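You operate a simulated robot arm through the tools that you are given. There is no shell and no other tool. Be economical: measure what you need, move in short steps, check, and stop when the job is done.

You run a simulated two-armed robot. Do the job below in one go: nothing can be reset, and whatever is moved stays where it is left.

## Task
Wind the cord that the order card names onto the winder's orange bobbin and stand it on the green-dot board.
Fine: spool and length as on the card over the winder; zero the counter first, stop as soon as it jumps to the card's length, leave the spool on the winder; the bobbin goes in the round well.

Only the result counts: the job must be done as asked and must still hold three seconds after the hand-in. Knocking over, shifting, dropping, spilling or breaking anything else fails it.

## Robot
Two 7-joint arms with two-finger parallel grippers on one trunk, on a base that drives. Base frame: it is fixed to the floor where the robot stands at the start and does not move with it; the origin is under the middle of the robot, x ahead of it, y to its left, z up. Readings come in cm, degrees, newtons and seconds.
The left shoulder is at the start at [5, 16.8, 118.2], the right one opposite. With the tool pointing down near the work surface each hand reaches from about 10 to 66 cm from the robot's upright axis, wherever it stands, measured 20 degrees to its own side. Places, roughly: order card [90, 0, 100]; round well of the board with the green dot [-130, -30, 70]; winder counter display [40, 10, 90]; winder crank [50, -10, 90]; winder peg [60, 10, 80]; zero button [50, 20, 90]. Payload 1.57 kg a hand.
The tool frame of a hand sits at the grasp point between the pads (the TCP): z along the fingers, y along the line on which they close. The tips reach 3 cm beyond it. Largest opening 8 cm; finger width 1.7, thickness 1.2; the body of the gripper, 4 by 8.2 cm, starts 8 cm behind the TCP.
Orientation is that of the tool frame in the base frame, as a unit quaternion [w, x, y, z]. With the fingers straight down and closing along the base's y, the tool's x points along the base's -x, its y along +y and its z along -z.

## Interface
- The arms move only by the tool send_rows. It takes "left_rows", "right_rows" or both (then of equal length, played together; a hand with none holds still); each is a list of rows, each an object of numbers (a shift or turn left out is 0, a gripper value left out holds the last): "ax", "ay", "az": the turn, a rotation vector about the base's x, y, z in units of 90 degrees (1.0 is 90 degrees); "tx", "ty", "tz": the shift along the base's x, y, z in units of 250 mm (1.0 is 250 mm); "fingers": the closure in counts, from 0 (fully open) to 255 (shut). In form: [{"ax": .., "ay": .., "az": .., "tx": .., "ty": .., "tz": .., "fingers": ..}, ...]. A call has 1 to 10 rows; each row is the pose to reach, as a shift and turn from the pose commanded when the call began. A call with a number of a shift or a turn outside -1 to 1 is refused whole. Rows are played at 5 a second. More than 5 cm and 8.6 degrees between two rows, or a gripper value outside its range, and nothing of the call is played. Where a pose cannot be reached the arm comes as near as it can. A force on the tool above 90 N (or 10 N above the force at the start of the call, whichever is more), or a blocked arm, ends the call early, and 0.2 s more pass. Each finger travels about 4.5 cm/s and halts on what it meets, pressing with about 43 N; the grip force reading is that of the motor and also rises with nothing between the fingers. The clock runs only during rows and for 0.2 s after the last one: add rows that repeat a pose to give the fingers time. The reply holds the time, the measured pose of the TCP, the force on the tool along the base axes, the opening and the grip force, in the units named above and with some noise, with the torque about the TCP (base axes, N m) and any sound that the robot's microphone picked up.
- Cameras (640 x 400 px; columns grow to the right, rows downward): "scene" is now at [11.97, -1.66, 137.91]; the picture's right is [-0.23, -0.97, 0.00], its down [-0.66, 0.16, -0.73] and it looks along [0.71, -0.17, -0.68] (base axes); focal length 290 px, centre (320, 200). "left" rides on the left gripper at [7.2, 0.7, -12.2] in its tool frame; the picture's right is [-0.09, 1.00, 0.00], its down [-0.84, -0.08, -0.54] and it looks along [-0.54, -0.05, 0.84] (tool axes); focal length 238 px, centre (320, 200). "right" rides on the right gripper at [7.2, -0.7, -12.2] in its tool frame; the picture's right is [0.09, 1.00, 0.00], its down [-0.84, 0.08, -0.54] and it looks along [-0.54, 0.05, 0.84] (tool axes); focal length 238 px, centre (320, 200). There is no depth. A picture from a camera that has moved, and an enlarged one, comes with that camera's place and axes in the base frame and with its lens.
- grab_frame(camera): a new picture of that camera. The clock stands still meanwhile.
- lift_body(by): slides the trunk up (or, below 0, down) by that many cm; the arms and the scene camera ride with it, the base frame stays. It gives what a move gives, with no picture.
- roll_base(legs): drives the robot by 1 to 6 legs, each [ahead, left, turn to the left] in cm, cm and degrees, along the robot's own axes; the way and the turn of a leg run together, so that a leg with both is an arc; at most 150 cm and 180 degrees a leg. The arms and the cameras ride along, it lands a little off, and it stops where it bumps. It gives what a move gives.
- aim_head(pan, tilt): turns the head with the scene camera to pan (to the left, within 80 degrees either way) and tilt (down, from -29 to 69), counted from straight ahead of the robot. It gives what a move gives.
- close_up(camera, box): a new picture of the part [left, top, right, bottom] of that camera's present view, enlarged. The clock stands still meanwhile.
- sign_off(): hands the job in; it is judged then, once.

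Go step by step. Nothing tells you exact positions but the pictures and the camera data: compare them with the known pose of the tool, close in by small moves and look again before you grip or let go. The budget is 120 turns and 88 pictures, counting those below and the enlarged ones. Unless the task says otherwise, let go and move clear before handing in, and close with one line.

The tools are called by a JSON object that holds its "fn" and its "kwargs". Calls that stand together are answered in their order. send_rows: Moves the arms, as the interface text tells. Its arguments: {"type":"object","properties":{"left_rows":{"type":"array","items":{"type":"object","properties":{"ax":{"type":"number"},"ay":{"type":"number"},"az":{"type":"number"},"tx":{"type":"number"},"ty":{"type":"number"},"tz":{"type":"number"},"fingers":{"type":"number"}}}},"right_rows":{"type":"array","items":{"type":"object","properties":{"ax":{"type":"number"},"ay":{"type":"number"},"az":{"type":"number"},"tx":{"type":"number"},"ty":{"type":"number"},"tz":{"type":"number"},"fingers":{"type":"number"}}}}},"required":[]} The other tools are called the same way: lift_body (by) slides the trunk up or down; roll_base (legs) drives the base; aim_head (pan, tilt) turns the head that bears the scene camera; grab_frame (camera) takes a picture; close_up (camera, box) takes an enlarged picture of a part of a camera's view; sign_off () hands the job in.

At the start:

```text
clock: 0.0
left_tcp_pos: [47.07, 5.54, 109.32]
left_orientation: [0.0, 0.0, 1.0, 0.0]
left_ft_force: [0.8, -0.1, 0.3]
left_wrist_torque: [0.04, -0.01, 0.0]
left_opening: 8.03
left_grip_force: 0.1
right_tcp_pos: [41.73, -33.97, 116.77]
right_orientation: [0.0, 0.0, 1.0, 0.0]
right_ft_force: [0.7, -0.1, -0.1]
right_wrist_torque: [0.01, 0.03, 0.02]
right_opening: 8.01
right_grip_force: 0.0
trunk travel left (down, up): [-35.0, 9.3]
robot x, y, heading: [-0.16, -0.09, 0.0]
head pan, tilt: [-13.3, 43.1]
```

scene: 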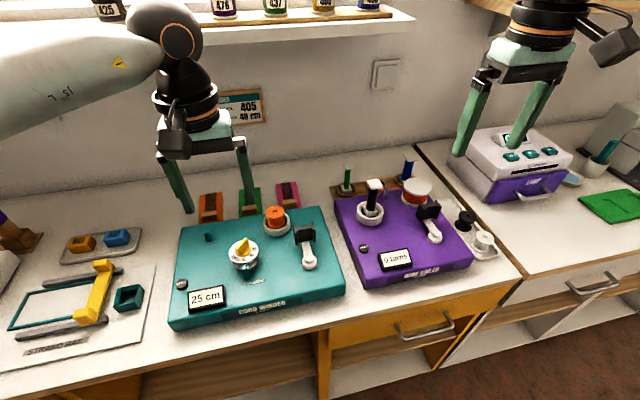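
right: 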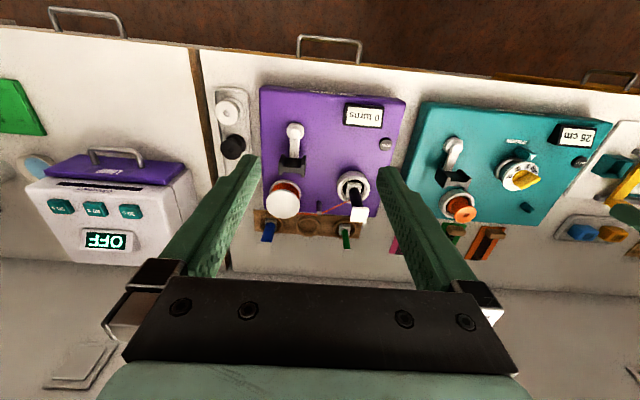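
left: 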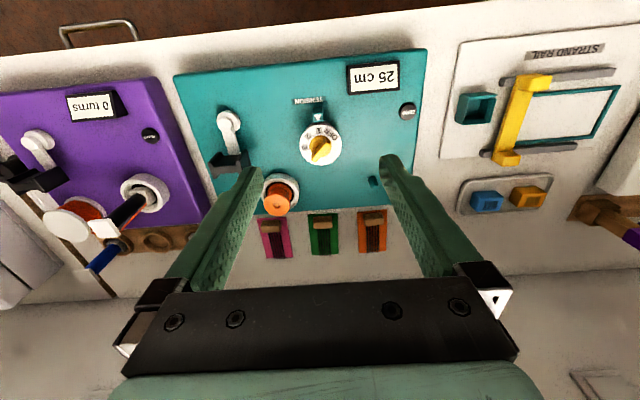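

I see a teal cord winder ahead with the order card on the wall behind it, and spools on a shelf. I'll look at the card and the details first.

{"fn": "close_up", "kwargs": {"camera": "scene", "box": [200, 70, 300, 140]}}

{"fn": "close_up", "kwargs": {"camera": "scene", "box": [160, 170, 360, 330]}}

{"fn": "aim_head", "kwargs": {"pan": 0, "tilt": 15}}

{"fn": "grab_frame", "kwargs": {"camera": "scene"}}

```text
5.71 times, centred on (250, 105) of scene
camera zoom: at [11.97, -1.66, 137.91], right [-0.23, -0.97, 0.0], down [-0.66, 0.16, -0.73], along [0.71, -0.17, -0.68], focal length 1655 px, centre (720, 743)
```

zoom: 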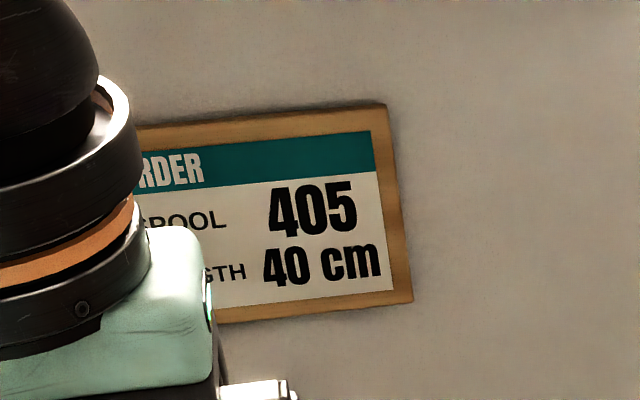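

```text
2.50 times, centred on (260, 250) of scene
camera zoom: at [11.97, -1.66, 137.91], right [-0.23, -0.97, 0.0], down [-0.66, 0.16, -0.73], along [0.71, -0.17, -0.68], focal length 724 px, centre (470, 75)
```

zoom: 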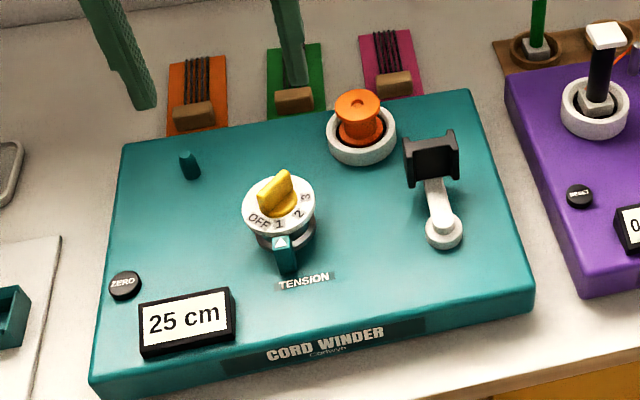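

```text
clock: 0.9
left_tcp_pos: [47.17, 5.51, 109.25]
left_orientation: [0.0, 0.0, 1.0, 0.0]
left_ft_force: [0.4, 0.3, -0.3]
left_wrist_torque: [-0.04, 0.0, 0.02]
left_opening: 8.01
left_grip_force: 0.0
right_tcp_pos: [41.71, -33.9, 116.82]
right_orientation: [0.001, 0.0, 1.0, 0.0]
right_ft_force: [-0.4, 0.2, 0.8]
right_wrist_torque: [0.0, -0.01, 0.02]
right_opening: 8.0
right_grip_force: 0.0
trunk travel left (down, up): [-35.0, 9.3]
robot x, y, heading: [-0.1, -0.17, -0.2]
head pan, tilt: [0.0, 15.0]
```

```text
82 pictures are left
camera scene: at [13.25, 0.25, 142.31], right [0.0, -1.0, 0.0], down [-0.26, 0.0, -0.97], along [0.97, 0.0, -0.26], focal length 290 px, centre (320, 200)
```

scene: 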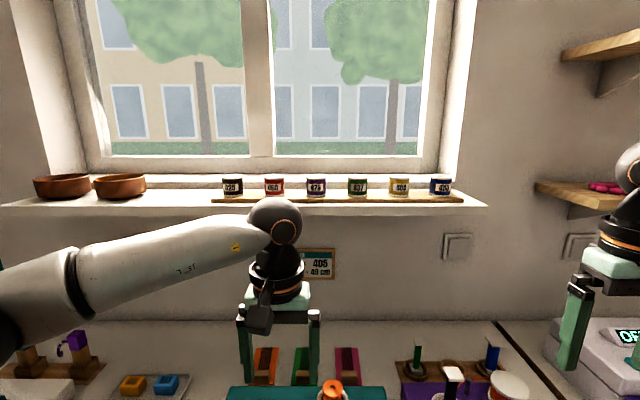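

The card seems to say spool 405, length 40 cm. I'll zoom on the spools on the sill and on the card.

{"fn": "close_up", "kwargs": {"camera": "scene", "box": [210, 165, 340, 215]}}

{"fn": "close_up", "kwargs": {"camera": "scene", "box": [340, 165, 470, 215]}}

{"fn": "close_up", "kwargs": {"camera": "scene", "box": [290, 240, 350, 290]}}

```text
4.92 times, centred on (275, 190) of scene
camera zoom: at [13.25, 0.25, 142.31], right [0.0, -1.0, 0.0], down [-0.26, 0.0, -0.97], along [0.97, 0.0, -0.26], focal length 1426 px, centre (542, 249)
```

zoom: 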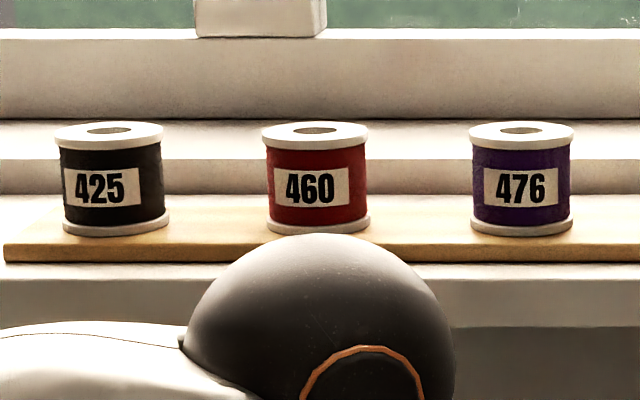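

```text
4.92 times, centred on (405, 190) of scene
camera zoom: at [13.25, 0.25, 142.31], right [0.0, -1.0, 0.0], down [-0.26, 0.0, -0.97], along [0.97, 0.0, -0.26], focal length 1426 px, centre (-98, 249)
```

zoom: 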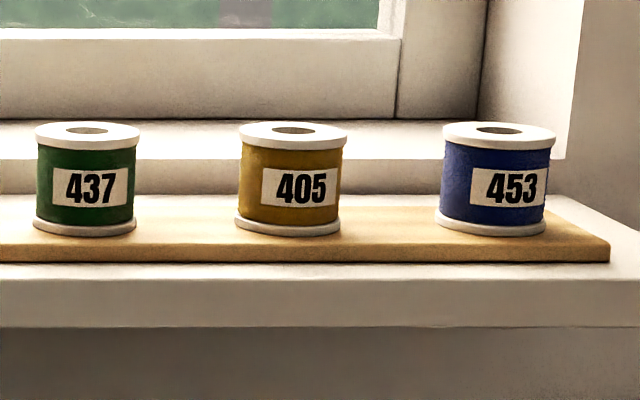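

```text
8.00 times, centred on (320, 265) of scene
camera zoom: at [13.25, 0.25, 142.31], right [0.0, -1.0, 0.0], down [-0.26, 0.0, -0.97], along [0.97, 0.0, -0.26], focal length 2317 px, centre (320, -320)
```

zoom: 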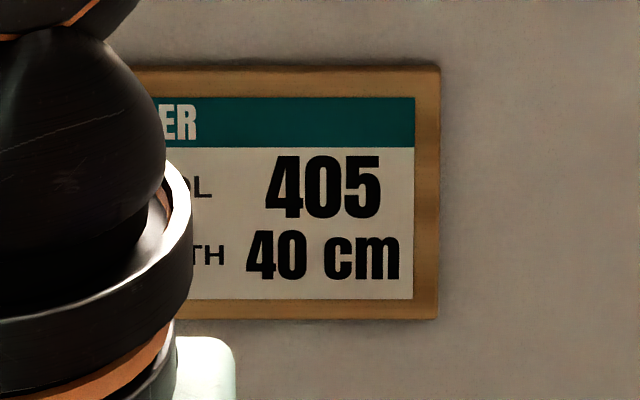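

Order confirmed: spool 405 (yellow, on the sill), 40 cm. Now I take a closer look at the winder's crank, dial, peg and bobbin.

{"fn": "aim_head", "kwargs": {"pan": 0, "tilt": 45}}

{"fn": "close_up", "kwargs": {"camera": "left", "box": [190, 60, 350, 220]}}

{"fn": "close_up", "kwargs": {"camera": "left", "box": [280, 60, 440, 220]}}

{"fn": "close_up", "kwargs": {"camera": "scene", "box": [290, 180, 450, 280]}}

```text
clock: 1.9
left_tcp_pos: [47.11, 5.53, 109.37]
left_orientation: [0.001, -0.001, 1.0, 0.0]
left_ft_force: [-0.1, 0.5, -0.4]
left_wrist_torque: [0.0, 0.01, 0.0]
left_opening: 8.01
left_grip_force: 0.0
right_tcp_pos: [41.7, -34.03, 116.78]
right_orientation: [0.0, 0.0, 1.0, 0.0]
right_ft_force: [0.8, 0.3, -0.1]
right_wrist_torque: [-0.01, -0.02, -0.05]
right_opening: 7.96
right_grip_force: 0.0
trunk travel left (down, up): [-35.0, 9.3]
robot x, y, heading: [-0.32, 0.27, -0.4]
head pan, tilt: [0.0, 45.0]
```

```text
2.50 times, centred on (270, 140) of left
camera zoom: at [39.97, 6.23, 121.42], right [0.09, 1.0, 0.0], down [0.84, -0.08, 0.54], along [0.54, -0.05, -0.84], focal length 596 px, centre (445, 350)
```

zoom: 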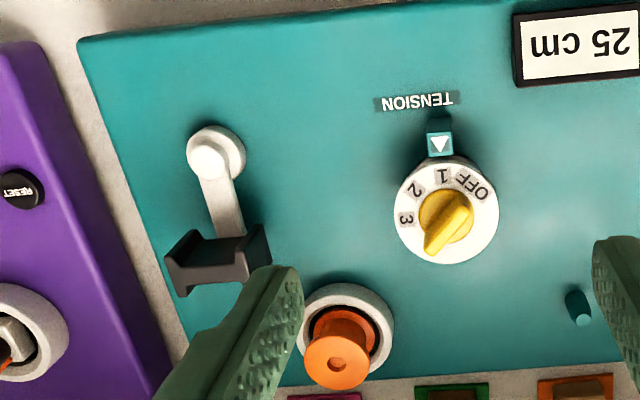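

```text
2.50 times, centred on (360, 140) of left
camera zoom: at [39.97, 6.23, 121.42], right [0.09, 1.0, 0.0], down [0.84, -0.08, 0.54], along [0.54, -0.05, -0.84], focal length 596 px, centre (220, 350)
```

zoom: 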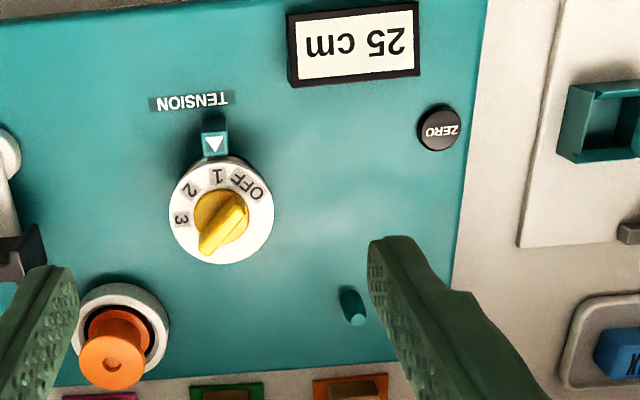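

```text
4.00 times, centred on (370, 230) of scene
camera zoom: at [12.04, 0.25, 137.64], right [0.0, -1.0, 0.0], down [-0.71, 0.0, -0.71], along [0.71, 0.0, -0.71], focal length 1159 px, centre (120, 80)
```

zoom: 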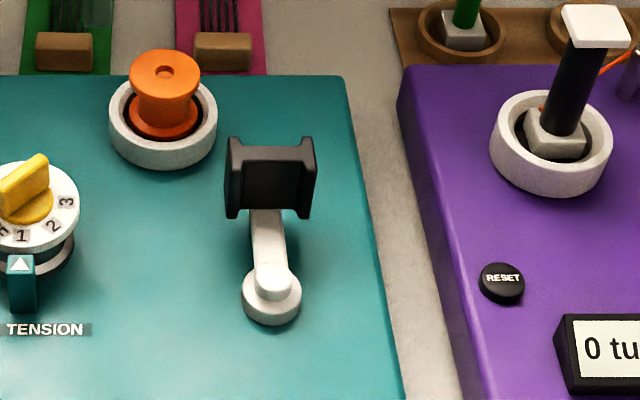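

The crank's pivot is near (48.4, -8.2, 84) with its black handle near (52.6, -7.9, 90); peg near (59.6, 13.4, 86); zero button (48.7, 18.2, 85.6). I need the depth of the spools and the floor space before the table, so I raise the right hand a bit and look down with the head.

{"fn": "aim_head", "kwargs": {"pan": 0, "tilt": 69}}

{"fn": "grab_frame", "kwargs": {"camera": "scene"}}

{"fn": "lift_body", "kwargs": {"by": 9}}

{"fn": "send_rows", "kwargs": {"right_rows": [{"tz": 0.15, "tx": 0.1}, {"tz": 0.3, "tx": 0.2, "ty": 0.1}, {"tz": 0.45, "tx": 0.3, "ty": 0.15}, {"tz": 0.6, "tx": 0.4, "ty": 0.2}, {"tz": 0.75, "tx": 0.4, "ty": 0.2}]}}

{"fn": "grab_frame", "kwargs": {"camera": "right"}}

```text
clock: 2.8
left_tcp_pos: [47.12, 5.46, 109.27]
left_orientation: [0.0, 0.0, 1.0, 0.0]
left_ft_force: [0.5, 0.3, 0.2]
left_wrist_torque: [0.0, 0.01, 0.0]
left_opening: 8.03
left_grip_force: 0.1
right_tcp_pos: [41.69, -33.98, 116.88]
right_orientation: [0.0, 0.0, 1.0, 0.0]
right_ft_force: [-0.9, 0.8, 0.0]
right_wrist_torque: [0.01, 0.0, -0.01]
right_opening: 7.99
right_grip_force: 0.0
trunk travel left (down, up): [-35.0, 9.3]
robot x, y, heading: [0.31, -0.08, 0.2]
head pan, tilt: [0.0, 68.8]
```

```text
75 pictures are left
camera scene: at [9.5, 0.25, 134.75], right [0.0, -1.0, 0.0], down [-0.93, 0.0, -0.36], along [0.36, 0.0, -0.93], focal length 290 px, centre (320, 200)
```

scene: 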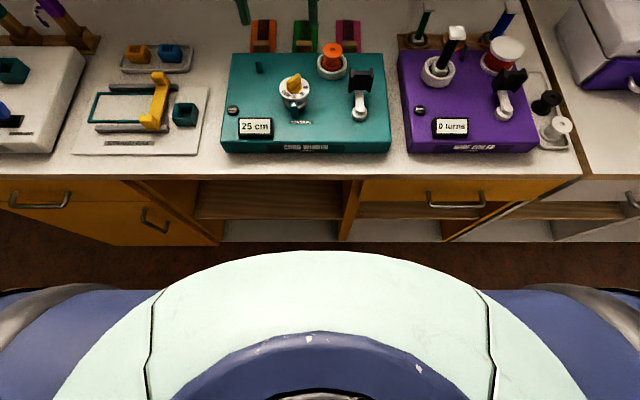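

```text
clock: 4.0
left_tcp_pos: [47.12, 5.58, 118.3]
left_orientation: [0.001, 0.0, 1.0, 0.0]
left_ft_force: [0.1, 0.1, 0.8]
left_wrist_torque: [0.02, -0.03, -0.01]
left_opening: 8.02
left_grip_force: 0.1
right_tcp_pos: [41.72, -34.02, 125.88]
right_orientation: [0.0, 0.0, 1.0, 0.0]
right_ft_force: [-0.6, -0.8, -0.1]
right_wrist_torque: [0.01, 0.03, -0.02]
right_opening: 8.0
right_grip_force: 0.0
trunk travel left (down, up): [-44.0, 0.3]
robot x, y, heading: [0.1, 0.11, 0.3]
head pan, tilt: [0.0, 68.8]
```

```text
refused: row 2 steps farther than a row can; nothing moved
```

```text
74 pictures are left
camera right: at [34.62, -34.68, 137.99], right [-0.09, 1.0, 0.0], down [0.84, 0.08, 0.54], along [0.54, 0.05, -0.84], focal length 238 px, centre (320, 200)
```

right: 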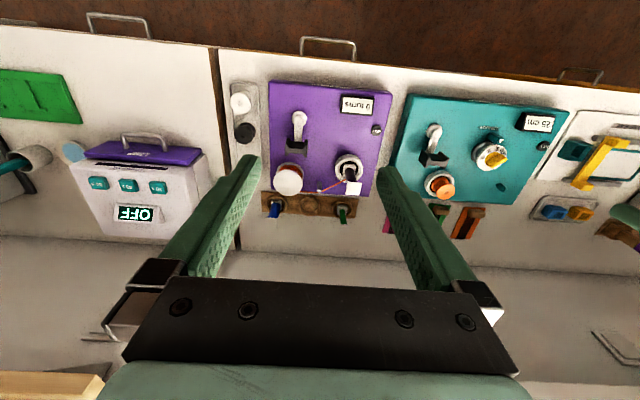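

The wall is at about x=91 and the table edge at x≈36. The trunk is now 9 cm higher, so a fresh look at the spools gives their depth.

{"fn": "aim_head", "kwargs": {"pan": 0, "tilt": 15}}

{"fn": "close_up", "kwargs": {"camera": "scene", "box": [340, 190, 470, 240]}}

```text
clock: 5.2
left_tcp_pos: [47.07, 5.41, 118.22]
left_orientation: [0.0, 0.0, 1.0, 0.0]
left_ft_force: [-0.8, 0.0, 0.3]
left_wrist_torque: [-0.02, -0.02, 0.02]
left_opening: 7.97
left_grip_force: 0.1
right_tcp_pos: [41.8, -34.03, 125.87]
right_orientation: [0.0, 0.0, 1.0, 0.0]
right_ft_force: [-0.8, 0.0, 0.1]
right_wrist_torque: [0.01, -0.01, 0.01]
right_opening: 7.99
right_grip_force: 0.0
trunk travel left (down, up): [-44.0, 0.3]
robot x, y, heading: [0.05, 0.39, -0.2]
head pan, tilt: [0.0, 15.0]
```

```text
4.92 times, centred on (405, 215) of scene
camera zoom: at [13.25, 0.25, 151.31], right [0.0, -1.0, 0.0], down [-0.26, 0.0, -0.97], along [0.97, 0.0, -0.26], focal length 1426 px, centre (-98, 126)
```

zoom: 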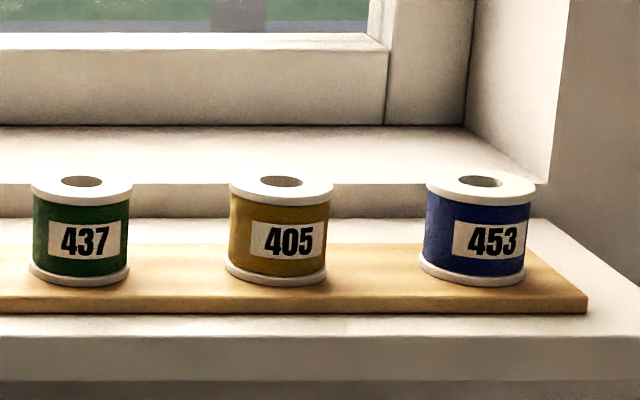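

Spool 405 stands at about (82.4, -19.0), top z≈129.8, 5.2 cm across. That's far, so I drive ahead 12 cm and see how far the right hand gets.

{"fn": "roll_base", "kwargs": {"legs": [[12, 0, 0]]}}

{"fn": "send_rows", "kwargs": {"right_rows": [{"tz": 0.1, "tx": 0.1}, {"tz": 0.2, "tx": 0.25}, {"tz": 0.3, "tx": 0.4}, {"tz": 0.38, "tx": 0.55}, {"tz": 0.38, "tx": 0.65, "ty": 0.1}]}}

```text
clock: 6.5
left_tcp_pos: [57.99, 5.41, 118.39]
left_orientation: [0.0, 0.0, 1.0, 0.0]
left_ft_force: [-0.4, -0.4, -0.3]
left_wrist_torque: [0.01, -0.03, 0.01]
left_opening: 8.01
left_grip_force: 0.0
right_tcp_pos: [52.81, -34.1, 125.89]
right_orientation: [0.0, 0.001, 1.0, 0.0]
right_ft_force: [-0.3, 0.1, -0.2]
right_wrist_torque: [-0.02, -0.02, 0.05]
right_opening: 8.01
right_grip_force: 0.0
trunk travel left (down, up): [-44.0, 0.3]
robot x, y, heading: [11.17, 0.43, 0.0]
head pan, tilt: [0.0, 15.0]
stopped in leg 1: the robot was blocked; the commanded pose is now the measured one
```

```text
clock: 7.8
left_tcp_pos: [58.27, 5.47, 118.18]
left_orientation: [-0.001, 0.0, 1.0, 0.0]
left_ft_force: [1.3, 0.5, -0.4]
left_wrist_torque: [-0.01, -0.01, 0.0]
left_opening: 7.99
left_grip_force: 0.1
right_tcp_pos: [63.25, -33.21, 132.17]
right_orientation: [0.0, 0.0, 1.0, 0.0]
right_ft_force: [0.9, 0.3, -0.3]
right_wrist_torque: [0.05, 0.04, -0.03]
right_opening: 7.98
right_grip_force: 0.0
right hand out of reach, approached as far as the arm can: row 3, 4, 5
trunk travel left (down, up): [-44.0, 0.3]
robot x, y, heading: [11.31, -0.15, 0.0]
head pan, tilt: [0.0, 15.0]
```

The base touched at x≈11. The right arm needs its tool tilted about 40° forward to reach the sill, so I back off a touch, tilt and come to a hover in front of spool 405.

{"fn": "roll_base", "kwargs": {"legs": [[-1, 0, 0]]}}

{"fn": "send_rows", "kwargs": {"right_rows": [{"ay": -0.09, "tz": 0.08}, {"ay": -0.18, "tz": 0.16}, {"ay": -0.27, "tz": 0.24}, {"ay": -0.36, "tz": 0.24}, {"ay": -0.45, "tz": 0.24}]}}

```text
clock: 8.5
left_tcp_pos: [57.21, 5.43, 118.38]
left_orientation: [0.0, 0.0, 1.0, 0.0]
left_ft_force: [0.2, -0.5, 0.0]
left_wrist_torque: [-0.01, -0.02, -0.02]
left_opening: 8.0
left_grip_force: 0.2
right_tcp_pos: [62.24, -33.12, 132.24]
right_orientation: [0.001, -0.001, 1.0, 0.001]
right_ft_force: [-0.6, -0.5, -0.3]
right_wrist_torque: [0.01, -0.01, 0.0]
right_opening: 8.01
right_grip_force: 0.1
trunk travel left (down, up): [-44.0, 0.3]
robot x, y, heading: [10.02, 0.16, -0.1]
head pan, tilt: [0.0, 15.0]
```

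```text
clock: 9.7
left_tcp_pos: [57.16, 5.54, 118.35]
left_orientation: [0.001, 0.0, 1.0, 0.0]
left_ft_force: [0.3, 0.1, 0.5]
left_wrist_torque: [-0.01, 0.02, -0.01]
left_opening: 8.02
left_grip_force: 0.0
right_tcp_pos: [62.08, -33.19, 138.28]
right_orientation: [0.348, 0.0, 0.938, 0.0]
right_ft_force: [-0.2, 0.5, -0.3]
right_wrist_torque: [-0.03, -0.04, 0.01]
right_opening: 8.03
right_grip_force: 0.0
trunk travel left (down, up): [-44.0, 0.3]
robot x, y, heading: [10.2, 0.09, -0.0]
head pan, tilt: [0.0, 15.0]
```

Tilted fine. Moving to a hover behind and above spool 405.

{"fn": "send_rows", "kwargs": {"right_rows": [{"tx": 0.109, "ty": 0.142, "tz": 0.0}, {"tx": 0.218, "ty": 0.284, "tz": 0.0}, {"tx": 0.327, "ty": 0.426, "tz": 0.0}, {"tx": 0.436, "ty": 0.568, "tz": 0.0}]}}

{"fn": "grab_frame", "kwargs": {"camera": "right"}}

{"fn": "grab_frame", "kwargs": {"camera": "scene"}}

```text
clock: 10.7
left_tcp_pos: [57.2, 5.55, 118.2]
left_orientation: [0.001, 0.0, 1.0, 0.001]
left_ft_force: [0.5, -0.5, 0.4]
left_wrist_torque: [-0.03, -0.02, 0.0]
left_opening: 7.97
left_grip_force: 0.1
right_tcp_pos: [70.49, -20.21, 135.43]
right_orientation: [0.348, 0.001, 0.937, -0.001]
right_ft_force: [-0.1, 0.3, 0.1]
right_wrist_torque: [0.03, 0.02, 0.0]
right_opening: 7.99
right_grip_force: 0.0
right hand out of reach, approached as far as the arm can: row 4
trunk travel left (down, up): [-44.0, 0.3]
robot x, y, heading: [9.95, 0.02, 0.4]
head pan, tilt: [0.0, 15.0]
```

```text
72 pictures are left
camera right: at [57.12, -20.86, 139.93], right [-0.07, 1.0, -0.06], down [0.28, 0.08, 0.96], along [0.96, 0.05, -0.29], focal length 238 px, centre (320, 200)
```

right: 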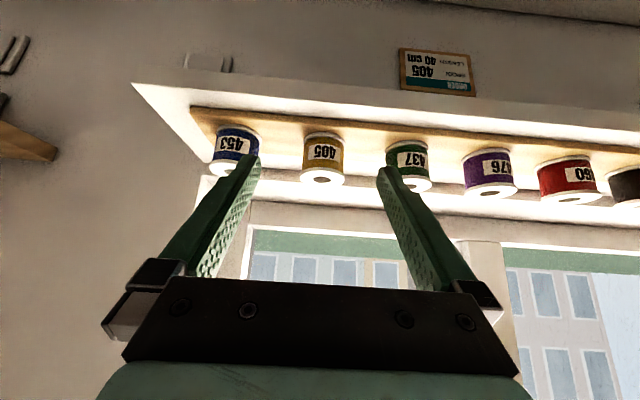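

```text
71 pictures are left
camera scene: at [23.33, 0.31, 151.32], right [0.0, -1.0, 0.0], down [-0.26, 0.0, -0.97], along [0.97, 0.0, -0.26], focal length 290 px, centre (320, 200)
```

scene: 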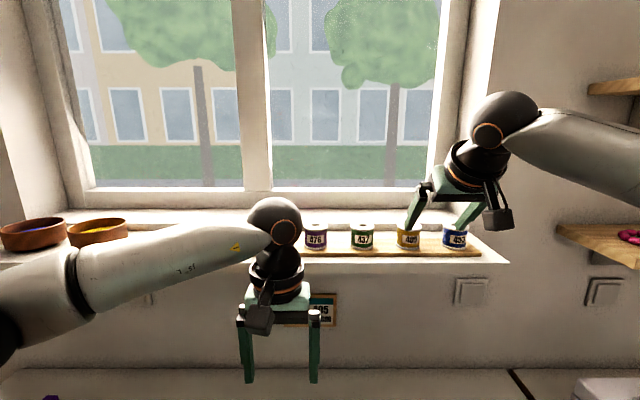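

The hand falls short here. Turning the robot left brings its right shoulder closer to the sill, so I retract the right hand, back off, turn 50° left and sidle right.

{"fn": "send_rows", "kwargs": {"right_rows": [{"tx": -0.15, "ty": -0.1}, {"tx": -0.3, "ty": -0.2}, {"tx": -0.45, "ty": -0.3}, {"tx": -0.6, "ty": -0.4}, {"tx": -0.75, "ty": -0.4}]}}

{"fn": "roll_base", "kwargs": {"legs": [[-6, 0, 0], [0, 0, 50]]}}

```text
clock: 11.9
left_tcp_pos: [57.07, 5.46, 118.29]
left_orientation: [0.001, 0.0, 1.0, -0.001]
left_ft_force: [0.3, 1.0, 0.0]
left_wrist_torque: [0.03, -0.03, 0.01]
left_opening: 8.03
left_grip_force: 0.1
right_tcp_pos: [51.47, -29.83, 135.42]
right_orientation: [0.347, 0.0, 0.938, 0.0]
right_ft_force: [0.0, 0.4, 0.3]
right_wrist_torque: [0.01, -0.01, -0.01]
right_opening: 8.02
right_grip_force: 0.1
trunk travel left (down, up): [-44.0, 0.3]
robot x, y, heading: [10.06, 0.02, 0.2]
head pan, tilt: [0.0, 15.0]
```

```text
clock: 15.1
left_tcp_pos: [29.95, 39.98, 118.4]
left_orientation: [0.0, -0.426, 0.905, 0.0]
left_ft_force: [-0.1, 0.9, -0.7]
left_wrist_torque: [-0.01, -0.01, -0.01]
left_opening: 7.99
left_grip_force: 0.0
right_tcp_pos: [53.64, 12.84, 135.36]
right_orientation: [0.313, -0.399, 0.849, 0.148]
right_ft_force: [-0.4, 0.0, 0.5]
right_wrist_torque: [0.02, 0.0, 0.02]
right_opening: 7.98
right_grip_force: 0.0
trunk travel left (down, up): [-44.0, 0.3]
robot x, y, heading: [4.26, -0.16, 50.6]
head pan, tilt: [0.0, 15.0]
```

Turned. Now sidle so the right shoulder faces the spool, and yaw the hand back square to the wall.

{"fn": "roll_base", "kwargs": {"legs": [[-5.5, -12.3, 0]]}}

{"fn": "send_rows", "kwargs": {"right_rows": [{"az": -0.09, "ty": -0.1}, {"az": -0.18, "ty": -0.2}, {"az": -0.27, "ty": -0.3}, {"az": -0.36, "ty": -0.4}, {"az": -0.45, "ty": -0.5}, {"az": -0.53, "ty": -0.6}, {"az": -0.561, "ty": -0.7}]}}

```text
clock: 16.9
left_tcp_pos: [35.95, 27.67, 118.15]
left_orientation: [0.0, -0.424, 0.906, 0.0]
left_ft_force: [0.0, -1.1, -0.2]
left_wrist_torque: [-0.03, -0.02, 0.0]
left_opening: 8.02
left_grip_force: 0.0
right_tcp_pos: [59.76, 0.6, 135.42]
right_orientation: [0.314, -0.398, 0.849, 0.147]
right_ft_force: [-0.6, -0.3, -0.4]
right_wrist_torque: [0.0, -0.03, 0.04]
right_opening: 8.0
right_grip_force: 0.1
trunk travel left (down, up): [-44.0, 0.3]
robot x, y, heading: [10.06, -12.1, 50.3]
head pan, tilt: [0.0, 15.0]
```

```text
clock: 18.4
left_tcp_pos: [35.88, 27.63, 118.34]
left_orientation: [0.0, -0.425, 0.905, 0.0]
left_ft_force: [0.0, -0.7, 0.5]
left_wrist_torque: [0.03, 0.0, -0.02]
left_opening: 7.99
left_grip_force: 0.0
right_tcp_pos: [59.64, -17.0, 135.18]
right_orientation: [0.346, 0.004, 0.938, -0.001]
right_ft_force: [0.1, -0.8, 0.8]
right_wrist_torque: [0.0, 0.0, 0.03]
right_opening: 8.0
right_grip_force: 0.1
trunk travel left (down, up): [-44.0, 0.3]
robot x, y, heading: [10.15, -11.91, 50.2]
head pan, tilt: [0.0, 15.0]
```

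Now forward to a hover just short of the spool.

{"fn": "send_rows", "kwargs": {"right_rows": [{"tx": 0.15, "ty": -0.03}, {"tx": 0.3, "ty": -0.06}, {"tx": 0.45, "ty": -0.08}, {"tx": 0.56, "ty": -0.08}]}}

{"fn": "grab_frame", "kwargs": {"camera": "right"}}

```text
clock: 19.4
left_tcp_pos: [35.98, 27.81, 118.28]
left_orientation: [-0.001, -0.424, 0.906, 0.0]
left_ft_force: [0.3, 0.4, -0.5]
left_wrist_torque: [0.01, -0.03, 0.01]
left_opening: 8.02
left_grip_force: 0.1
right_tcp_pos: [73.84, -18.87, 135.22]
right_orientation: [0.347, 0.002, 0.938, -0.001]
right_ft_force: [0.1, 0.7, -0.3]
right_wrist_torque: [0.0, -0.01, -0.02]
right_opening: 7.99
right_grip_force: 0.0
trunk travel left (down, up): [-44.0, 0.3]
robot x, y, heading: [9.76, -11.91, 50.3]
head pan, tilt: [0.0, 15.0]
```

```text
70 pictures are left
camera right: at [60.49, -19.53, 139.81], right [-0.07, 1.0, -0.06], down [0.28, 0.08, 0.96], along [0.96, 0.04, -0.29], focal length 238 px, centre (320, 200)
```

right: 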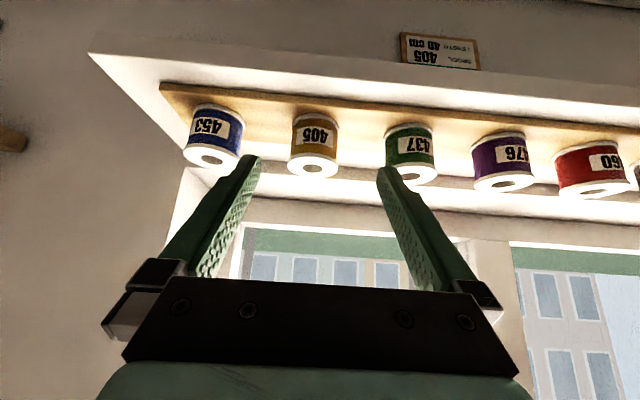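

Spool 405 is centred between the open fingers (y≈-19.4). Descending along the tool's tilted axis.

{"fn": "send_rows", "kwargs": {"right_rows": [{"tx": 0.114, "ty": -0.01, "tz": -0.09}, {"tx": 0.228, "ty": -0.02, "tz": -0.18}, {"tx": 0.342, "ty": -0.02, "tz": -0.27}]}}

{"fn": "grab_frame", "kwargs": {"camera": "right"}}

{"fn": "aim_head", "kwargs": {"pan": -57, "tilt": 20}}

{"fn": "grab_frame", "kwargs": {"camera": "scene"}}

```text
clock: 20.2
left_tcp_pos: [36.04, 27.83, 118.36]
left_orientation: [-0.001, -0.424, 0.906, -0.001]
left_ft_force: [-0.2, 0.9, -0.5]
left_wrist_torque: [0.01, 0.01, -0.01]
left_opening: 7.98
left_grip_force: 0.0
right_tcp_pos: [82.45, -19.39, 128.65]
right_orientation: [0.347, 0.003, 0.938, -0.001]
right_ft_force: [0.7, 0.1, 0.5]
right_wrist_torque: [-0.01, 0.01, 0.02]
right_opening: 8.01
right_grip_force: 0.1
trunk travel left (down, up): [-44.0, 0.3]
robot x, y, heading: [9.75, -11.85, 50.4]
head pan, tilt: [0.0, 15.0]
```

```text
69 pictures are left
camera right: at [69.1, -19.99, 133.16], right [-0.06, 1.0, -0.06], down [0.28, 0.08, 0.96], along [0.96, 0.04, -0.29], focal length 238 px, centre (320, 200)
```

right: 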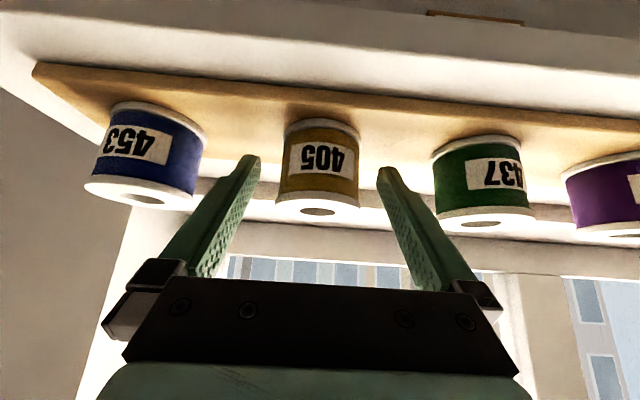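

```text
clock: 21.5
left_tcp_pos: [35.81, 27.75, 118.33]
left_orientation: [0.0, -0.424, 0.905, -0.001]
left_ft_force: [-0.4, 0.3, 1.0]
left_wrist_torque: [0.0, -0.02, -0.01]
left_opening: 8.01
left_grip_force: 0.1
right_tcp_pos: [82.25, -19.34, 128.76]
right_orientation: [0.347, 0.003, 0.938, -0.001]
right_ft_force: [0.4, 0.3, 0.9]
right_wrist_torque: [-0.01, 0.0, -0.06]
right_opening: 7.99
right_grip_force: 0.2
trunk travel left (down, up): [-44.0, 0.3]
robot x, y, heading: [9.91, -11.87, 50.2]
head pan, tilt: [-57.0, 20.0]
```

```text
68 pictures are left
camera scene: at [21.72, -9.83, 150.5], right [-0.12, -0.99, 0.0], down [-0.34, 0.04, -0.94], along [0.93, -0.11, -0.34], focal length 290 px, centre (320, 200)
```

scene: 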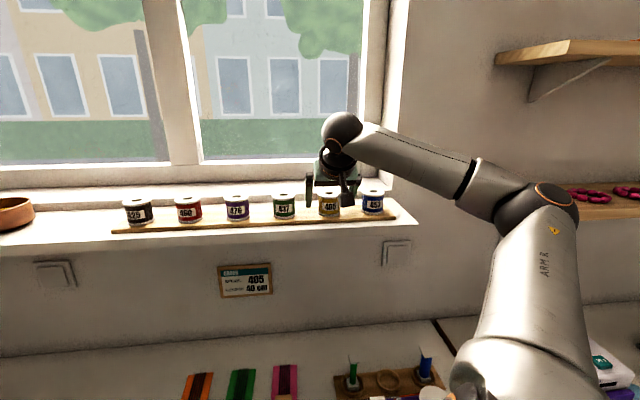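

TCP is centred on the spool. Closing.

{"fn": "send_rows", "kwargs": {"right_rows": [{"tx": 0.012, "tz": -0.012}, {"tx": 0.012, "tz": -0.012, "fingers": 200}, {"tx": 0.012, "tz": -0.012, "fingers": 200}, {"tx": 0.012, "tz": -0.012, "fingers": 200}, {"tx": 0.012, "tz": -0.012, "fingers": 200}, {"tx": 0.012, "tz": -0.012, "fingers": 200}]}}

{"fn": "grab_frame", "kwargs": {"camera": "right"}}

```text
clock: 22.9
left_tcp_pos: [35.97, 27.73, 118.41]
left_orientation: [0.0, -0.424, 0.905, 0.0]
left_ft_force: [0.1, -0.7, -0.1]
left_wrist_torque: [-0.01, -0.01, 0.0]
left_opening: 8.04
left_grip_force: 0.2
right_tcp_pos: [82.56, -19.39, 128.49]
right_orientation: [0.347, 0.002, 0.938, -0.001]
right_ft_force: [-0.4, -0.2, 1.4]
right_wrist_torque: [-0.07, -0.03, 0.01]
right_opening: 4.99
right_grip_force: 43.2
trunk travel left (down, up): [-44.0, 0.3]
robot x, y, heading: [10.28, -12.02, 49.9]
head pan, tilt: [-57.0, 20.0]
```

```text
67 pictures are left
camera right: at [69.23, -20.01, 132.99], right [-0.06, 1.0, -0.06], down [0.28, 0.08, 0.96], along [0.96, 0.04, -0.29], focal length 238 px, centre (320, 200)
```

right: 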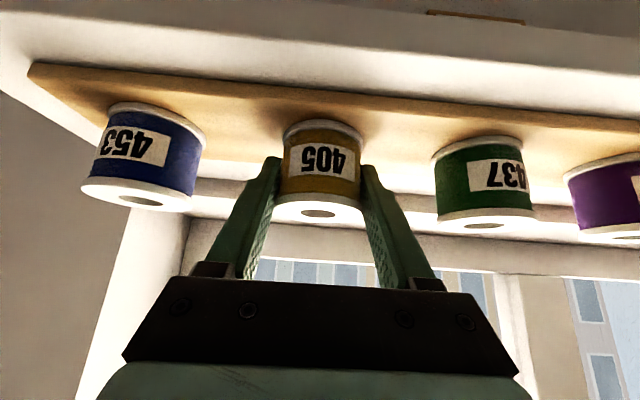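

Gripped at 5.0 cm. Lifting and bringing it back.

{"fn": "send_rows", "kwargs": {"right_rows": [{"tz": 0.06}, {"tz": 0.12}, {"tz": 0.16, "tx": -0.1}, {"tz": 0.2, "tx": -0.25}, {"tz": 0.2, "tx": -0.4}, {"tz": 0.2, "tx": -0.55}, {"tz": 0.2, "tx": -0.7}, {"tz": 0.2, "tx": -0.85}]}}

{"fn": "grab_frame", "kwargs": {"camera": "right"}}

```text
clock: 24.7
left_tcp_pos: [35.74, 27.69, 118.45]
left_orientation: [-0.001, -0.424, 0.906, 0.0]
left_ft_force: [0.2, -0.3, 0.5]
left_wrist_torque: [0.03, -0.03, 0.04]
left_opening: 8.0
left_grip_force: 0.1
right_tcp_pos: [61.06, -19.38, 133.33]
right_orientation: [0.347, 0.002, 0.938, -0.001]
right_ft_force: [0.0, -0.6, 0.7]
right_wrist_torque: [0.01, -0.03, 0.0]
right_opening: 1.71
right_grip_force: 0.1
trunk travel left (down, up): [-44.0, 0.3]
robot x, y, heading: [10.37, -11.85, 50.4]
head pan, tilt: [-57.0, 20.0]
```

```text
66 pictures are left
camera right: at [47.72, -20.01, 137.72], right [-0.06, 1.0, -0.06], down [0.28, 0.08, 0.96], along [0.96, 0.04, -0.29], focal length 238 px, centre (320, 200)
```

right: 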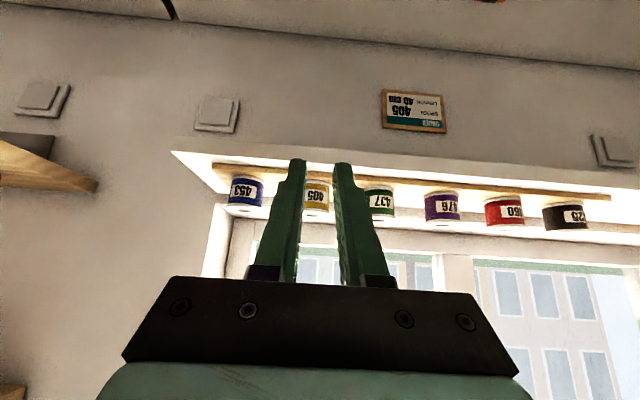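

The spool slipped out and still stands on the board. I'll look closely at where it is now.

{"fn": "close_up", "kwargs": {"camera": "right", "box": [210, 150, 410, 250]}}

{"fn": "close_up", "kwargs": {"camera": "scene", "box": [250, 170, 410, 240]}}

```text
3.20 times, centred on (310, 200) of right
camera zoom: at [47.72, -20.01, 137.72], right [-0.06, 1.0, -0.06], down [0.28, 0.08, 0.96], along [0.96, 0.04, -0.29], focal length 763 px, centre (352, 200)
```

zoom: 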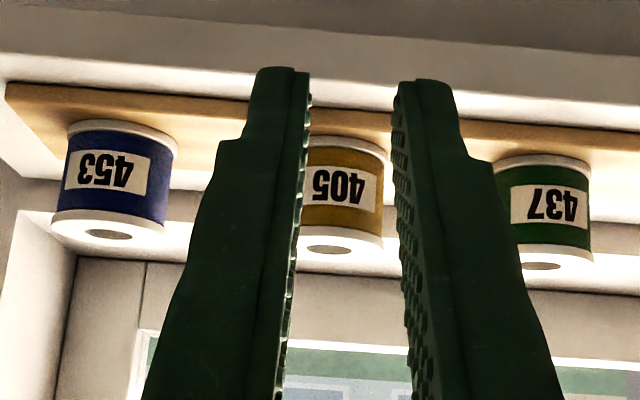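

```text
4.00 times, centred on (330, 205) of scene
camera zoom: at [21.63, -9.83, 150.51], right [-0.12, -0.99, 0.0], down [-0.34, 0.04, -0.94], along [0.93, -0.11, -0.34], focal length 1159 px, centre (280, 180)
```

zoom: 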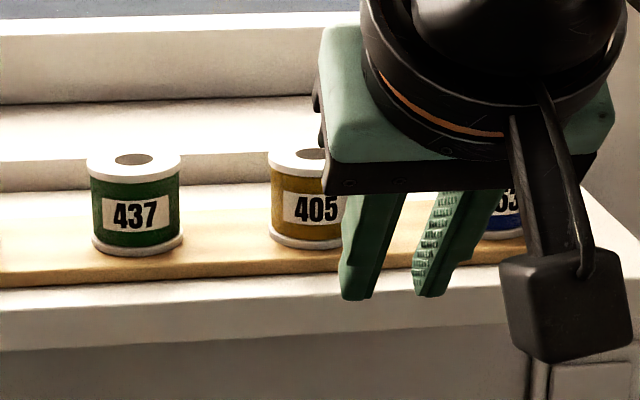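

The spool is still at its place, upright. I go back over it with open fingers and grip again, this time lifting in small checked steps.

{"fn": "send_rows", "kwargs": {"right_rows": [{"tx": 0.17, "tz": 0.03, "fingers": 0}, {"tx": 0.34, "tz": 0.06}, {"tx": 0.5, "tz": 0.076}, {"tx": 0.5, "tz": 0.076}, {"tx": 0.62, "tz": -0.01}, {"tx": 0.74, "tz": -0.1}, {"tx": 0.86, "tz": -0.197}]}}

{"fn": "close_up", "kwargs": {"camera": "right", "box": [210, 110, 430, 250]}}

```text
clock: 26.3
left_tcp_pos: [35.99, 27.68, 118.28]
left_orientation: [0.0, -0.424, 0.906, 0.0]
left_ft_force: [0.0, -0.2, 0.6]
left_wrist_torque: [0.03, 0.01, -0.02]
left_opening: 8.01
left_grip_force: 0.1
right_tcp_pos: [82.8, -19.13, 128.42]
right_orientation: [0.347, 0.002, 0.938, -0.001]
right_ft_force: [-0.4, 0.5, -0.5]
right_wrist_torque: [0.0, 0.01, -0.02]
right_opening: 7.99
right_grip_force: 0.1
trunk travel left (down, up): [-44.0, 0.3]
robot x, y, heading: [9.76, -11.88, 50.0]
head pan, tilt: [-57.0, 20.0]
```

```text
2.86 times, centred on (320, 180) of right
camera zoom: at [69.5, -19.89, 132.92], right [-0.06, 1.0, -0.06], down [0.28, 0.08, 0.96], along [0.96, 0.04, -0.29], focal length 681 px, centre (320, 257)
```

zoom: 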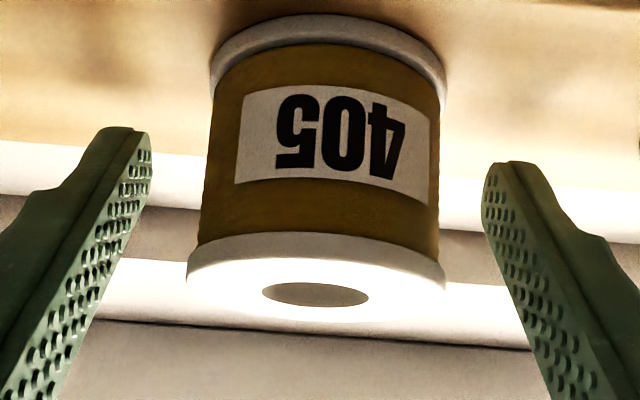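

Centred. Closing and lifting only 1 cm to check.

{"fn": "send_rows", "kwargs": {"right_rows": [{"fingers": 255}, {"fingers": 255}, {"fingers": 255}, {"fingers": 255}, {"fingers": 255}, {"fingers": 255, "tz": 0.01}, {"fingers": 255, "tz": 0.02}, {"fingers": 255, "tz": 0.04}]}}

{"fn": "close_up", "kwargs": {"camera": "right", "box": [210, 110, 430, 250]}}

```text
clock: 28.1
left_tcp_pos: [35.81, 27.64, 118.33]
left_orientation: [0.001, -0.424, 0.906, 0.0]
left_ft_force: [-0.9, -1.2, -0.8]
left_wrist_torque: [-0.02, 0.0, -0.03]
left_opening: 8.03
left_grip_force: 0.1
right_tcp_pos: [82.64, -19.25, 129.44]
right_orientation: [0.347, 0.003, 0.938, -0.001]
right_ft_force: [-0.5, -0.1, -1.1]
right_wrist_torque: [-0.02, -0.03, 0.01]
right_opening: 5.0
right_grip_force: 43.1
trunk travel left (down, up): [-44.0, 0.3]
robot x, y, heading: [9.85, -11.6, 50.3]
head pan, tilt: [-57.0, 20.0]
```

```text
2.86 times, centred on (320, 180) of right
camera zoom: at [69.37, -19.85, 133.97], right [-0.07, 1.0, -0.06], down [0.28, 0.08, 0.96], along [0.96, 0.05, -0.29], focal length 681 px, centre (320, 257)
```

zoom: 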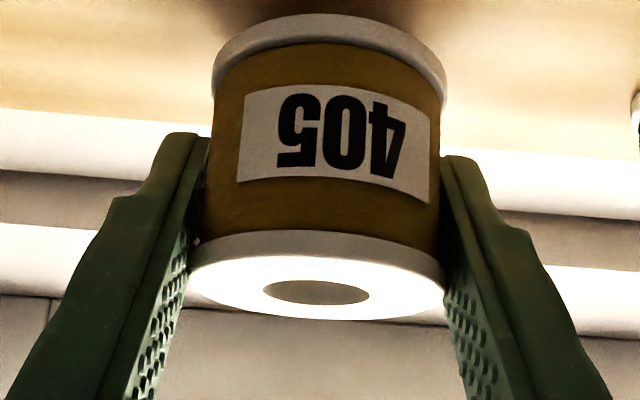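

It rises with the hand this time. Lifting further, slowly.

{"fn": "send_rows", "kwargs": {"right_rows": [{"tz": 0.02}, {"tz": 0.04}, {"tz": 0.06}, {"tz": 0.08}, {"tz": 0.1}, {"tz": 0.12}]}}

{"fn": "grab_frame", "kwargs": {"camera": "right"}}

```text
clock: 29.5
left_tcp_pos: [35.86, 27.58, 118.25]
left_orientation: [0.0, -0.424, 0.906, 0.0]
left_ft_force: [-1.0, 0.6, 0.2]
left_wrist_torque: [0.0, -0.02, -0.02]
left_opening: 7.99
left_grip_force: 0.1
right_tcp_pos: [82.94, -19.27, 132.33]
right_orientation: [0.346, 0.002, 0.938, 0.0]
right_ft_force: [0.2, 0.1, -0.8]
right_wrist_torque: [-0.04, -0.02, 0.01]
right_opening: 5.02
right_grip_force: 43.7
trunk travel left (down, up): [-44.0, 0.3]
robot x, y, heading: [9.68, -12.07, 50.2]
head pan, tilt: [-57.0, 20.0]
```

```text
61 pictures are left
camera right: at [69.47, -19.92, 136.87], right [-0.06, 1.0, -0.06], down [0.28, 0.08, 0.96], along [0.96, 0.04, -0.29], focal length 238 px, centre (320, 200)
```

right: 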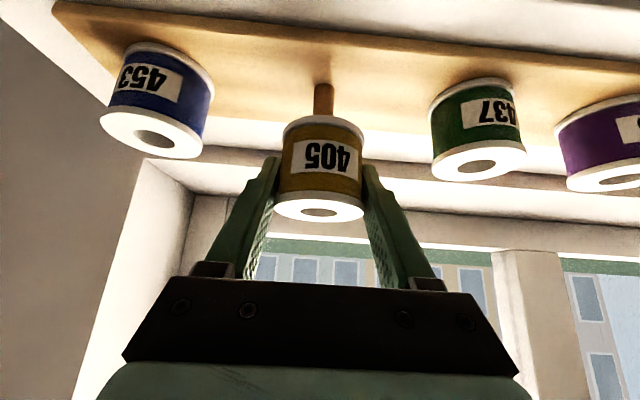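

There is a dowel under the spool, which explains it. I keep lifting straight up until it is clear.

{"fn": "send_rows", "kwargs": {"right_rows": [{"tz": 0.03}, {"tz": 0.06}, {"tz": 0.09}, {"tz": 0.12}]}}

{"fn": "grab_frame", "kwargs": {"camera": "right"}}

```text
clock: 30.5
left_tcp_pos: [35.85, 27.58, 118.35]
left_orientation: [0.0, -0.424, 0.906, 0.0]
left_ft_force: [0.4, -0.1, 0.3]
left_wrist_torque: [0.01, -0.02, 0.02]
left_opening: 8.02
left_grip_force: 0.0
right_tcp_pos: [82.78, -19.37, 135.29]
right_orientation: [0.346, 0.003, 0.938, -0.001]
right_ft_force: [-0.6, -0.6, -0.6]
right_wrist_torque: [-0.01, -0.01, -0.01]
right_opening: 4.99
right_grip_force: 42.4
trunk travel left (down, up): [-44.0, 0.3]
robot x, y, heading: [10.29, -12.36, 50.2]
head pan, tilt: [-57.0, 20.0]
```

```text
60 pictures are left
camera right: at [69.44, -19.96, 139.89], right [-0.06, 1.0, -0.06], down [0.28, 0.08, 0.96], along [0.96, 0.05, -0.29], focal length 238 px, centre (320, 200)
```

right: 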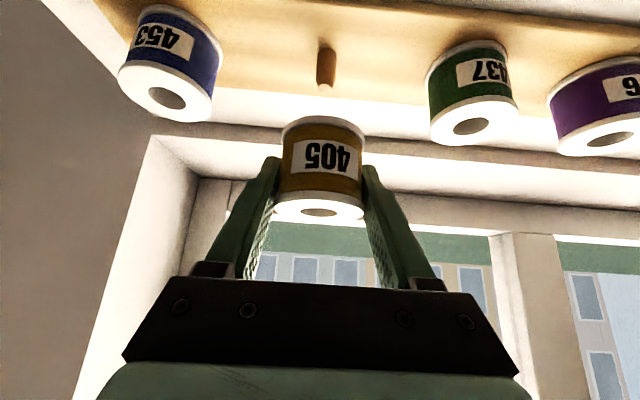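

Spool free of the dowel. Retreating from the sill, then squaring the robot up to the winder.

{"fn": "send_rows", "kwargs": {"right_rows": [{"tx": -0.1}, {"tx": -0.2}, {"tx": -0.3}, {"tx": -0.4}, {"tx": -0.5}, {"tx": -0.6}, {"tx": -0.7}, {"tx": -0.8}, {"tx": -0.9}, {"tx": -1.0}]}}

{"fn": "roll_base", "kwargs": {"legs": [[-4, 0, 0], [0, 0, -50]]}}

```text
clock: 32.7
left_tcp_pos: [35.82, 27.71, 118.37]
left_orientation: [0.0, -0.424, 0.906, 0.0]
left_ft_force: [0.7, 0.9, 0.2]
left_wrist_torque: [0.0, 0.01, -0.01]
left_opening: 8.0
left_grip_force: 0.1
right_tcp_pos: [57.61, -19.5, 135.34]
right_orientation: [0.347, 0.002, 0.938, -0.001]
right_ft_force: [0.1, -0.7, -1.7]
right_wrist_torque: [-0.01, 0.01, 0.0]
right_opening: 4.97
right_grip_force: 42.9
trunk travel left (down, up): [-44.0, 0.3]
robot x, y, heading: [9.98, -12.07, 49.9]
head pan, tilt: [-57.0, 20.0]
```

```text
clock: 35.8
left_tcp_pos: [54.39, -9.3, 118.31]
left_orientation: [0.001, -0.003, 1.0, 0.0]
left_ft_force: [1.1, 0.2, 0.4]
left_wrist_torque: [-0.02, 0.02, 0.0]
left_opening: 7.97
left_grip_force: 0.0
right_tcp_pos: [32.63, -56.38, 135.35]
right_orientation: [0.315, 0.397, 0.849, -0.147]
right_ft_force: [0.3, -0.3, -0.2]
right_wrist_torque: [0.01, -0.01, 0.04]
right_opening: 4.99
right_grip_force: 43.0
trunk travel left (down, up): [-44.0, 0.3]
robot x, y, heading: [7.19, -15.09, 0.4]
head pan, tilt: [-57.0, 20.0]
```

Squared up. Slide left to face the winder, clear the left hand to the side, and turn the right hand (with spool) square.

{"fn": "roll_base", "kwargs": {"legs": [[-3, 25, 0]]}}

{"fn": "send_rows", "kwargs": {"left_rows": [{"ty": 0.15, "tx": -0.05}, {"ty": 0.3, "tx": -0.1}, {"ty": 0.45, "tx": -0.2}, {"ty": 0.6, "tx": -0.3}, {"ty": 0.75, "tx": -0.4}, {"ty": 0.85, "tx": -0.5}, {"ty": 0.95, "tx": -0.6}], "right_rows": [{"az": 0.08, "tx": 0.09}, {"az": 0.16, "tx": 0.18}, {"az": 0.24, "tx": 0.27, "ty": 0.05}, {"az": 0.32, "tx": 0.36, "ty": 0.1}, {"az": 0.4, "tx": 0.45, "ty": 0.2}, {"az": 0.48, "tx": 0.54, "ty": 0.3}, {"az": 0.553, "tx": 0.6, "ty": 0.4}]}}

{"fn": "aim_head", "kwargs": {"pan": 0, "tilt": 45}}

{"fn": "grab_frame", "kwargs": {"camera": "scene"}}

```text
clock: 38.6
left_tcp_pos: [51.29, 15.62, 118.26]
left_orientation: [0.001, -0.005, 1.0, 0.0]
left_ft_force: [-0.2, -0.2, -0.1]
left_wrist_torque: [0.04, 0.01, 0.0]
left_opening: 7.99
left_grip_force: 0.0
right_tcp_pos: [29.43, -31.7, 135.41]
right_orientation: [0.314, 0.396, 0.85, -0.147]
right_ft_force: [0.5, 0.2, -0.3]
right_wrist_torque: [0.01, -0.01, 0.0]
right_opening: 5.01
right_grip_force: 43.0
trunk travel left (down, up): [-44.0, 0.3]
robot x, y, heading: [4.21, 9.96, 0.5]
head pan, tilt: [-57.0, 20.0]
```

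```text
clock: 40.2
left_tcp_pos: [36.33, 39.25, 118.27]
left_orientation: [0.0, -0.005, 1.0, 0.0]
left_ft_force: [-0.5, 0.2, 0.2]
left_wrist_torque: [-0.02, -0.02, 0.02]
left_opening: 8.02
left_grip_force: 0.1
right_tcp_pos: [44.58, -21.3, 135.46]
right_orientation: [0.347, 0.0, 0.938, 0.0]
right_ft_force: [-0.2, 0.8, -0.5]
right_wrist_torque: [-0.03, 0.0, -0.01]
right_opening: 5.01
right_grip_force: 43.2
trunk travel left (down, up): [-44.0, 0.3]
robot x, y, heading: [4.42, 9.6, 0.7]
head pan, tilt: [-57.0, 20.0]
```

```text
clock: 41.5
left_tcp_pos: [36.35, 39.15, 118.32]
left_orientation: [-0.001, -0.006, 1.0, 0.0]
left_ft_force: [0.1, -0.2, -0.3]
left_wrist_torque: [0.02, 0.0, 0.0]
left_opening: 8.0
left_grip_force: 0.0
right_tcp_pos: [44.67, -21.51, 135.44]
right_orientation: [0.347, 0.002, 0.938, -0.001]
right_ft_force: [1.0, -0.2, -0.6]
right_wrist_torque: [0.02, 0.02, -0.02]
right_opening: 5.0
right_grip_force: 43.0
trunk travel left (down, up): [-44.0, 0.3]
robot x, y, heading: [4.23, 9.54, 0.4]
head pan, tilt: [0.0, 45.0]
```

```text
59 pictures are left
camera scene: at [16.3, 9.93, 146.64], right [0.01, -1.0, 0.0], down [-0.71, -0.01, -0.71], along [0.71, 0.01, -0.71], focal length 290 px, centre (320, 200)
```

scene: 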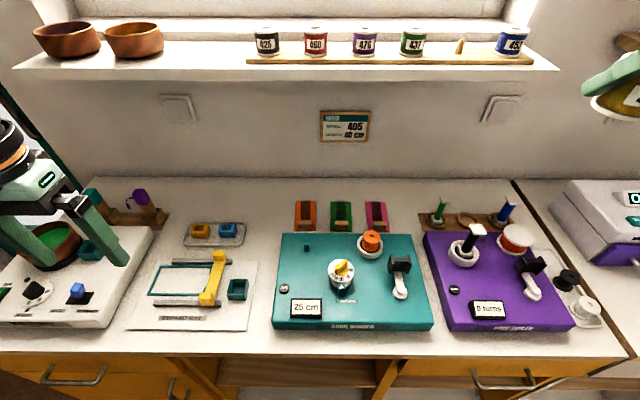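

Clear view now. A closer picture of the winder to fix the peg, dial, button, crank and bobbin.

{"fn": "close_up", "kwargs": {"camera": "scene", "box": [270, 225, 430, 325]}}

```text
4.00 times, centred on (350, 275) of scene
camera zoom: at [16.3, 9.93, 146.64], right [0.01, -1.0, 0.0], down [-0.71, -0.01, -0.71], along [0.71, 0.01, -0.71], focal length 1159 px, centre (200, -100)
```

zoom: 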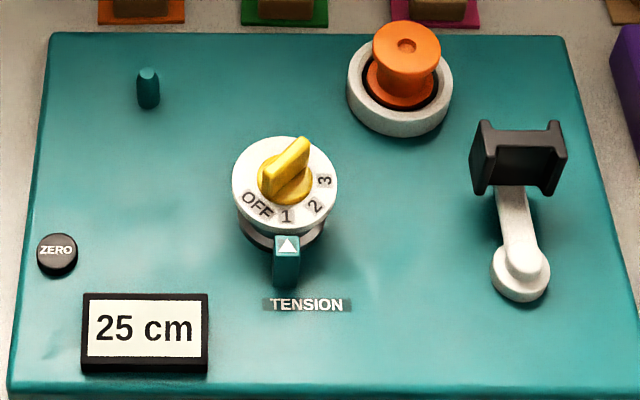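

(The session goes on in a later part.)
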